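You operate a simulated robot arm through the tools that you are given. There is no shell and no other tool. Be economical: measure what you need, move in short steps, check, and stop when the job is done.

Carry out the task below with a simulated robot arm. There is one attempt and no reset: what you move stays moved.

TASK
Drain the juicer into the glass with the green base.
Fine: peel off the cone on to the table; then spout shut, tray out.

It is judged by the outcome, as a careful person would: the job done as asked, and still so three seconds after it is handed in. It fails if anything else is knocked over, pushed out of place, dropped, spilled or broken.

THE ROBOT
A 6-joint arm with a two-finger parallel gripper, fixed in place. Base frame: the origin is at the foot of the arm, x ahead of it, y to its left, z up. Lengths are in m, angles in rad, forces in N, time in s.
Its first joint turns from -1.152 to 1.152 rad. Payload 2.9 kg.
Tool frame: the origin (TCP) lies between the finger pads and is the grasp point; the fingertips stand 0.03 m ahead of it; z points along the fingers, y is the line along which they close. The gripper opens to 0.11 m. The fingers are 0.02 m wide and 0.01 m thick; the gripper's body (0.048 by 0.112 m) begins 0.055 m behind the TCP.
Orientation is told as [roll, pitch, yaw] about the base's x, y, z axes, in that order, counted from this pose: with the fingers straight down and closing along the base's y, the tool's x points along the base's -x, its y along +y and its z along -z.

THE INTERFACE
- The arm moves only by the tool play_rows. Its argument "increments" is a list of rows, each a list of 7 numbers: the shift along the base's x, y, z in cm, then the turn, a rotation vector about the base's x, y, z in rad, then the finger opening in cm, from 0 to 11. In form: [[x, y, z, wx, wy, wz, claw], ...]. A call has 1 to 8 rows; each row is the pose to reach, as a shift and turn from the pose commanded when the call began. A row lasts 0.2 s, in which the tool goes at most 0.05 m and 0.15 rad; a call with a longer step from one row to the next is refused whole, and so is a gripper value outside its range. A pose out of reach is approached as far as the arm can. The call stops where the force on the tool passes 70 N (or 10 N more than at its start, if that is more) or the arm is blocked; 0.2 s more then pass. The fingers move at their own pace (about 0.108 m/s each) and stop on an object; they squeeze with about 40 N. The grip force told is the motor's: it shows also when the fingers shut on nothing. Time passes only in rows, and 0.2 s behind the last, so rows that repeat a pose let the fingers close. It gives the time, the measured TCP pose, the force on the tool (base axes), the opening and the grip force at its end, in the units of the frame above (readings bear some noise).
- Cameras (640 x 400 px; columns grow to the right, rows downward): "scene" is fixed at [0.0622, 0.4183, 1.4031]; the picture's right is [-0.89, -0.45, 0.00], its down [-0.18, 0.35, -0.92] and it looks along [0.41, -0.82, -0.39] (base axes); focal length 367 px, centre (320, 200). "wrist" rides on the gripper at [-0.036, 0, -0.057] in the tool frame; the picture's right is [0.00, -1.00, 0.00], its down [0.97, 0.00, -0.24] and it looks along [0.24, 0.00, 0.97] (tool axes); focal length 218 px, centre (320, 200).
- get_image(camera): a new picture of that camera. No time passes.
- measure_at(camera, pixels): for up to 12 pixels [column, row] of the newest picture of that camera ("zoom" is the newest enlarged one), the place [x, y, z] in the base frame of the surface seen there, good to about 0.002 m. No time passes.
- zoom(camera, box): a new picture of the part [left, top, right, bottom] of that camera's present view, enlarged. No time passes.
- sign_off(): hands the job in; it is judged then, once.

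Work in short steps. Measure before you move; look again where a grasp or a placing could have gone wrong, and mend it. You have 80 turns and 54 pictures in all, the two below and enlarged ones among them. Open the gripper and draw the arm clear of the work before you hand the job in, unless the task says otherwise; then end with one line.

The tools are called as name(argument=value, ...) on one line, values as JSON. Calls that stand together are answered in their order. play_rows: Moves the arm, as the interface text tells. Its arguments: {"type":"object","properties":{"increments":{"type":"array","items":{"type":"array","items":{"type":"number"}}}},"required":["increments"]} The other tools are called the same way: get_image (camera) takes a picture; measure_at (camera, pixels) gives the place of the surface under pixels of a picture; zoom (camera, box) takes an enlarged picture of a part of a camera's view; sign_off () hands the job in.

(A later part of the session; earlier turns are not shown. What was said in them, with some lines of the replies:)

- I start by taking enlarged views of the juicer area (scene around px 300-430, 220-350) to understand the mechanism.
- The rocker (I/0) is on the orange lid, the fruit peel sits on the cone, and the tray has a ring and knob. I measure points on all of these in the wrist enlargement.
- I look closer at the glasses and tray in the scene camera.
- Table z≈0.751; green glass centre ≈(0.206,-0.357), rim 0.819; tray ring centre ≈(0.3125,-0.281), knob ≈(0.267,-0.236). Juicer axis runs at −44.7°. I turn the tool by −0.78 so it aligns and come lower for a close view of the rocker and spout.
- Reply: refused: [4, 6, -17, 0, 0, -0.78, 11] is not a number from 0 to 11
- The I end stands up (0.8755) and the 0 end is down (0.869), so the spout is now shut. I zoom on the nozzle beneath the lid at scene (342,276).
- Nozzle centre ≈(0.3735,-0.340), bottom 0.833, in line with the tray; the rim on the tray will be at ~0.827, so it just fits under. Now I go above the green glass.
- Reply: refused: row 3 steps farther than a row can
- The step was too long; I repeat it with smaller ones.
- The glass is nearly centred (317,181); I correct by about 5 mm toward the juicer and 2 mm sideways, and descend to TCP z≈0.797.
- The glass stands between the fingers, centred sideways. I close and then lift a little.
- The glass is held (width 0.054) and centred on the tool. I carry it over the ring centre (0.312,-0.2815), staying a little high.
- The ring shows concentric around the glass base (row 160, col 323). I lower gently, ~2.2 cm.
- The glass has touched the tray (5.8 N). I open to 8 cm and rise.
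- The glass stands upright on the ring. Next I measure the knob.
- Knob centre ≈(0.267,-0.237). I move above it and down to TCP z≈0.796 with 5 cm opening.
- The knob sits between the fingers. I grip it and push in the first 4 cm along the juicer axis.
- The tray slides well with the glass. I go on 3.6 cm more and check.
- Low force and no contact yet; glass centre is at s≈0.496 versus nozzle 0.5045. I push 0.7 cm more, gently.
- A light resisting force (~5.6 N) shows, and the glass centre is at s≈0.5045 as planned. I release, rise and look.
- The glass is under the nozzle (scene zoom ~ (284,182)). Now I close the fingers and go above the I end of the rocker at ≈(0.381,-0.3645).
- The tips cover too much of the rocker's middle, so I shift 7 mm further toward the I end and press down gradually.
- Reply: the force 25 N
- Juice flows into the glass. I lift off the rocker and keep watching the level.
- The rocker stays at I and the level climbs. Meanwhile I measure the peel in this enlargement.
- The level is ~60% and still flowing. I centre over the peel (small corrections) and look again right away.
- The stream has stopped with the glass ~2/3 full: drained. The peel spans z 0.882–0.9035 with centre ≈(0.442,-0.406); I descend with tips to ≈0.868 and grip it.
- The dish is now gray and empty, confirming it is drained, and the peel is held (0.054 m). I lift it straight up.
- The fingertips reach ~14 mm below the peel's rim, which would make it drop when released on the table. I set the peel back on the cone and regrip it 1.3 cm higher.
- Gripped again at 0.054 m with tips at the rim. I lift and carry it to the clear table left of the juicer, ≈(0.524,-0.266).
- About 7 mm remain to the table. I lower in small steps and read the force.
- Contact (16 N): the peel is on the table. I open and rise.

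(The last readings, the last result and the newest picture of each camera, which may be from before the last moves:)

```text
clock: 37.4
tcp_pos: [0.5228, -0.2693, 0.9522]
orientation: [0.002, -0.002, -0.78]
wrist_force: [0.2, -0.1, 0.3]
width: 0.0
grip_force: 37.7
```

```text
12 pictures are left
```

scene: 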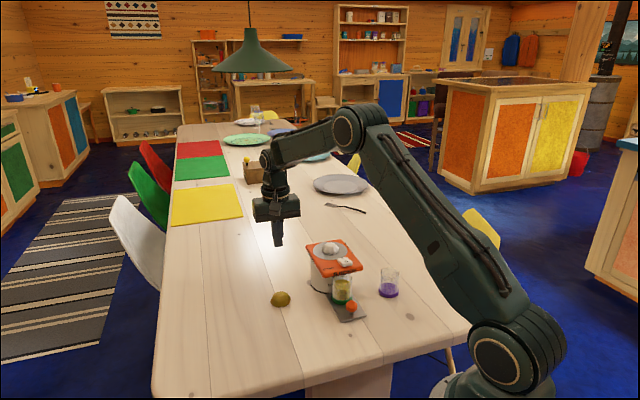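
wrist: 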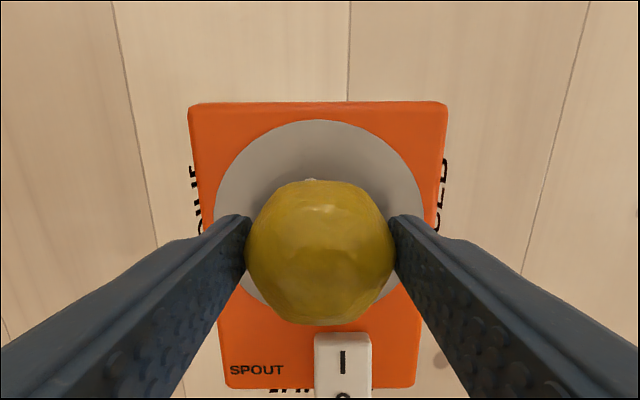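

The peel rests on the table, rocker at I. Next I go over the 0 end at ≈(0.360,-0.344), TCP z ≈0.93.

play_rows(increments=[[-4, -1.9, 0, 0, 0, 0, 0], [-8, -3.7, 0, 0, 0, 0, 0], [-12, -5.5, 0, 0, 0, 0, 0], [-16, -7.3, 0, 0, 0, 0, 0], [-16.3, -7.5, -2, 0, 0, 0, 0], [-16.3, -7.5, -2, 0, 0, 0, 0]])

get_image(camera="wrist")

zoom(camera="scene", box=[310, 230, 380, 300])

```text
clock: 38.8
tcp_pos: [0.3587, -0.3429, 0.9306]
orientation: [0.001, -0.002, -0.778]
wrist_force: [-0.2, 0.1, 0.9]
width: 0.0003
grip_force: 37.8
```

```text
11 pictures are left
```

wrist: 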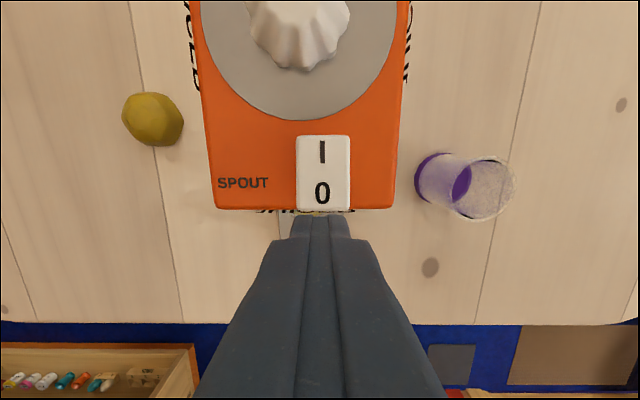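

```text
5.71 times, centred on (345, 265) of scene
```

zoom: 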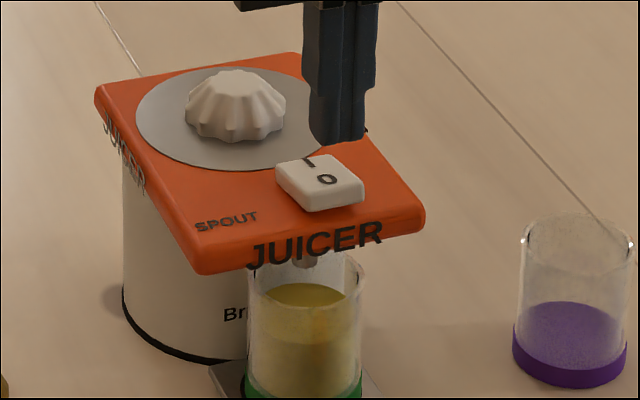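

The tips overlap the 0 end by 8 mm; I shift 5 mm inward and press in small steps.

play_rows(increments=[[0.36, -0.35, -1.5, 0, 0, 0, 0], [0.36, -0.35, -2.4, 0, 0, 0, 0], [0.36, -0.35, -2.7, 0, 0, 0, 0], [0.36, -0.35, -2.9, 0, 0, 0, 0], [0.36, -0.35, -3.0, 0, 0, 0, 0]])

zoom(camera="scene", box=[310, 230, 380, 300])

```text
clock: 40.0
tcp_pos: [0.3636, -0.3449, 0.9026]
orientation: [0.001, -0.001, -0.782]
wrist_force: [-1.6, 0.3, 1.6]
width: 0.0
grip_force: 37.7
```

```text
5.71 times, centred on (345, 265) of scene
```

zoom: 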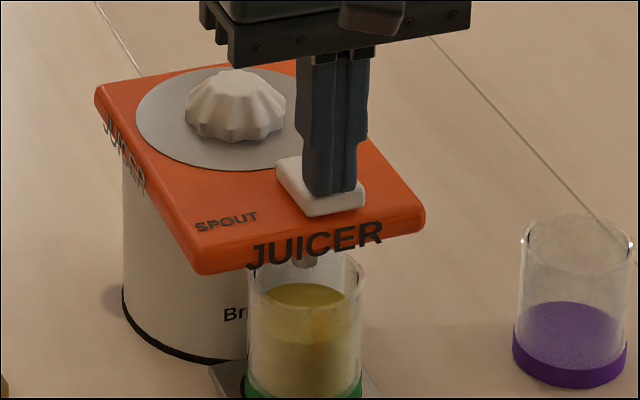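

Hardly any force (1.6 N), and the rocker is partly down. I press 3 mm more in tiny steps.

play_rows(increments=[[0, 0, -0.1, 0, 0, 0, 0], [0, 0, -0.2, 0, 0, 0, 0], [0, 0, -0.3, 0, 0, 0, 0]])

```text
clock: 40.8
tcp_pos: [0.364, -0.3443, 0.9]
orientation: [0.0, 0.001, -0.781]
wrist_force: [-6.4, 5.3, 16.7]
width: 0.0002
grip_force: 37.7
```

Pressing force is 16.7 N, like the bottoming-out before. I lift and check the rocker.

play_rows(increments=[[0, 0, 1, 0, 0, 0, 0], [0, 0, 4, 0, 0, 0, 0], [-3, 3, 7, 0, 0, 0, 2], [-6, 6, 7, 0, 0, 0, 5], [-6, 6, 7, 0, 0, 0, 5]])

zoom(camera="scene", box=[310, 240, 380, 325])

get_image(camera="wrist")

```text
refused: row 3 steps farther than a row can; nothing moved
```

```text
4.71 times, centred on (345, 282) of scene
```

zoom: 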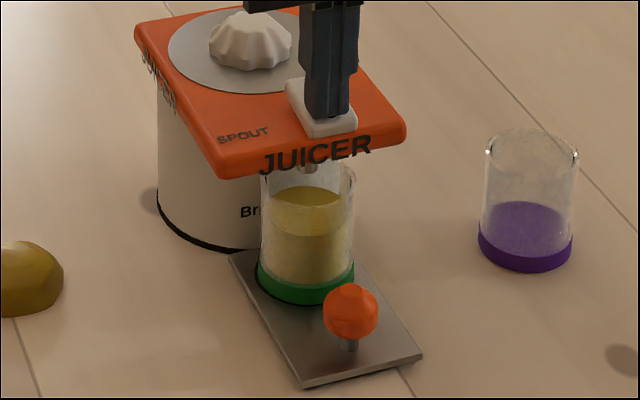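

```text
7 pictures are left
```

wrist: 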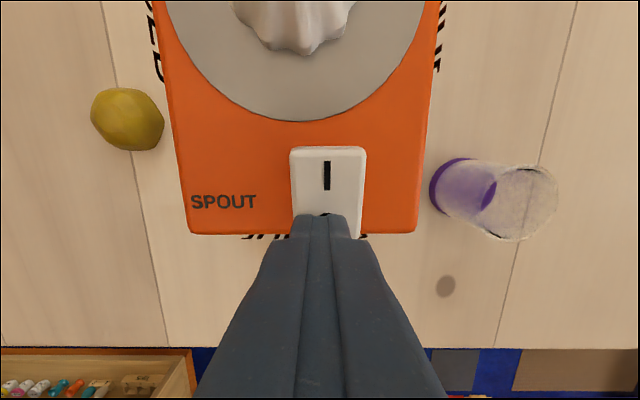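

I move up in shorter steps and go above the knob at ≈(0.326,-0.295), then check the rocker.

play_rows(increments=[[0, 0, 1, 0, 0, 0, 0], [0, 0, 3.5, 0, 0, 0, 0], [-1, 1.3, 6, 0, 0, 0, 2], [-2.5, 3.2, 7, 0, 0, 0, 5], [-3.8, 4.9, 7, 0, 0, 0, 5], [-3.8, 4.9, 7, 0, 0, 0, 5]])

get_image(camera="wrist")

```text
clock: 42.2
tcp_pos: [0.3264, -0.2956, 0.9686]
orientation: [0.0, -0.001, -0.781]
wrist_force: [-0.4, -0.4, -0.3]
width: 0.05
grip_force: 0.1
```

```text
6 pictures are left
```

wrist: 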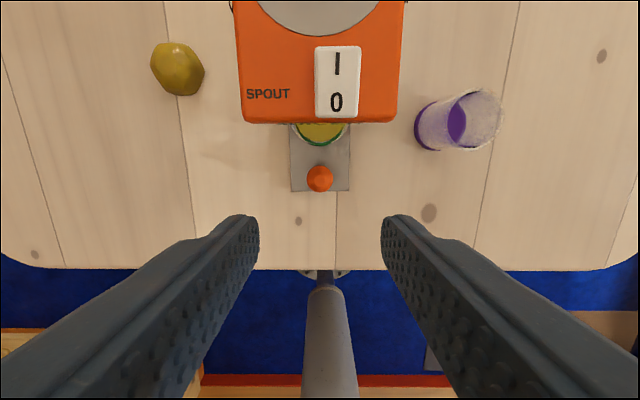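

measure_at(camera="wrist", pixels=[[337, 52], [337, 60], [337, 70], [337, 82], [337, 92], [337, 102], [337, 110], [320, 172], [320, 180], [320, 188]])

```text
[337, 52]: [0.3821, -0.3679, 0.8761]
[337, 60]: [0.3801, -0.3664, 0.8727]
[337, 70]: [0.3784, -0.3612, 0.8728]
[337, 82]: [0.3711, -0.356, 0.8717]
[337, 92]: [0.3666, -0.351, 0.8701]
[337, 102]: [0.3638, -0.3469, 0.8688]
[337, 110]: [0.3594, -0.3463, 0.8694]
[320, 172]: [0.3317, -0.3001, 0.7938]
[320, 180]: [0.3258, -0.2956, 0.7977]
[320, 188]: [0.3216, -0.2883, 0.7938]
```

Rocker is back to the initial shut tilt (I 0.876, 0 at 0.869). The knob is at ≈(0.326,-0.295), so I descend and grip.

play_rows(increments=[[0, 0, -4, 0, 0, 0, 5], [0, 0, -8, 0, 0, 0, 5], [0, 0, -12, 0, 0, 0, 5], [0, 0, -15, 0, 0, 0, 5], [0, 0, -17.3, 0, 0, 0, 5], [0, 0, -17.3, 0, 0, 0, 5]])

play_rows(increments=[[0, 0, 0, 0, 0, 0, 3], [0, 0, 0, 0, 0, 0, 1.5], [0, 0, 0, 0, 0, 0, 1.5], [-0.15, 0.15, 0, 0, 0, 0, 1.5], [-0.4, 0.4, 0, 0, 0, 0, 1.5], [-0.8, 0.79, 0, 0, 0, 0, 1.5], [-1.3, 1.28, 0, 0, 0, 0, 1.5], [-1.8, 1.78, 0, 0, 0, 0, 1.5]])

zoom(camera="scene", box=[300, 240, 420, 340])

```text
clock: 43.6
tcp_pos: [0.3249, -0.2964, 0.7975]
orientation: [-0.001, -0.001, -0.78]
wrist_force: [-1.0, 0.0, -0.1]
width: 0.0501
grip_force: 0.0
```

```text
clock: 45.4
tcp_pos: [0.3078, -0.2778, 0.7966]
orientation: [-0.002, -0.004, -0.78]
wrist_force: [0.8, 0.6, 4.3]
width: 0.029
grip_force: 40.5
```

```text
4.00 times, centred on (360, 290) of scene
```

zoom: 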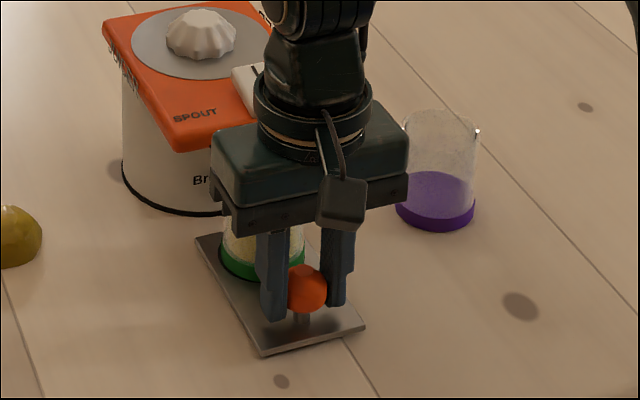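

Tray and glass follow smoothly. I pull the remaining ~5.8 cm.

play_rows(increments=[[-0.3, 0.3, 0, 0, 0, 0, 1.5], [-0.8, 0.8, 0, 0, 0, 0, 1.5], [-1.4, 1.4, 0, 0, 0, 0, 1.5], [-2.0, 2.0, 0, 0, 0, 0, 1.5], [-2.6, 2.6, 0, 0, 0, 0, 1.5], [-3.2, 3.2, 0, 0, 0, 0, 1.5], [-3.7, 3.7, 0, 0, 0, 0, 1.5], [-4.0, 4.0, 0, 0, 0, 0, 1.5]])

zoom(camera="scene", box=[300, 240, 420, 340])

```text
clock: 47.2
tcp_pos: [0.2683, -0.2373, 0.7961]
orientation: [0.001, 0.003, -0.779]
wrist_force: [0.2, -0.7, 1.6]
width: 0.0288
grip_force: 40.1
```

```text
4.00 times, centred on (360, 290) of scene
```

zoom: 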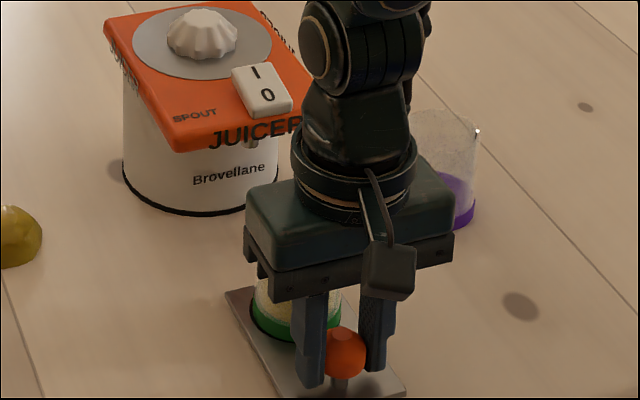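

It is ~2 mm from the original out position; I ease it the last bit, release, and rise clear.

play_rows(increments=[[-0.1, 0.1, 0, 0, 0, 0, 1.5], [-0.17, 0.17, 0, 0, 0, 0, 1.5], [-0.17, 0.17, 0, 0, 0, 0, 3.5], [-0.17, 0.17, 0, 0, 0, 0, 5], [-0.17, 0.17, 0, 0, 0, 0, 5], [-0.17, 0.17, 3, 0, 0, 0, 5], [-0.17, 0.17, 7, 0, 0, 0, 5], [-0.17, 0.17, 11, 0, 0, 0, 5]])

play_rows(increments=[[0, 0, 4, 0, 0, 0, 8], [0, 0, 8, 0, 0, 0, 11], [-1, -3, 11, 0, 0, 0, 11], [-2, -6, 13, 0, 0, 0, 11], [-3, -10, 14, 0, 0, 0, 11], [-3, -14, 15, 0, 0, 0, 11], [-3, -14, 15, 0, 0, 0, 11]])

zoom(camera="scene", box=[250, 230, 430, 350])

```text
clock: 49.0
tcp_pos: [0.266, -0.2386, 0.9062]
orientation: [0.001, 0.001, -0.78]
wrist_force: [0.7, -0.8, -0.7]
width: 0.05
grip_force: 0.1
```

```text
clock: 50.6
tcp_pos: [0.2377, -0.3778, 1.0552]
orientation: [0.001, 0.001, -0.78]
wrist_force: [0.2, -0.6, 0.1]
width: 0.11
grip_force: 0.0
```

```text
3.33 times, centred on (340, 290) of scene
```

zoom: 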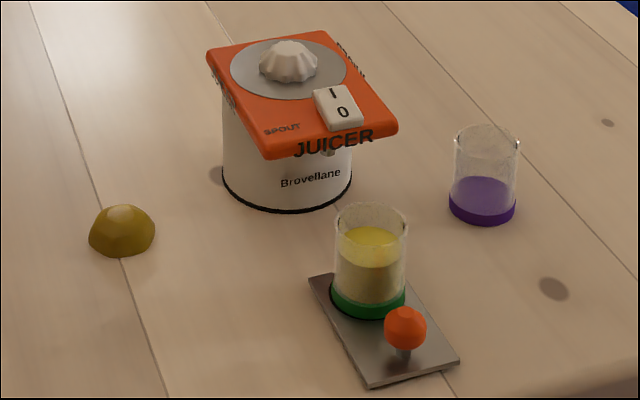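

The picture shows everything in place: juice in the green-base glass, peel on the table, rocker at 0 and tray out. The arm is clear, so I hand the job in.

sign_off()

```text
The job is handed in.
```

The juicer is drained into the green-base glass, the peel is on the table, the spout is shut and the tray is out with the full glass on it; nothing else was knocked over or spilled.
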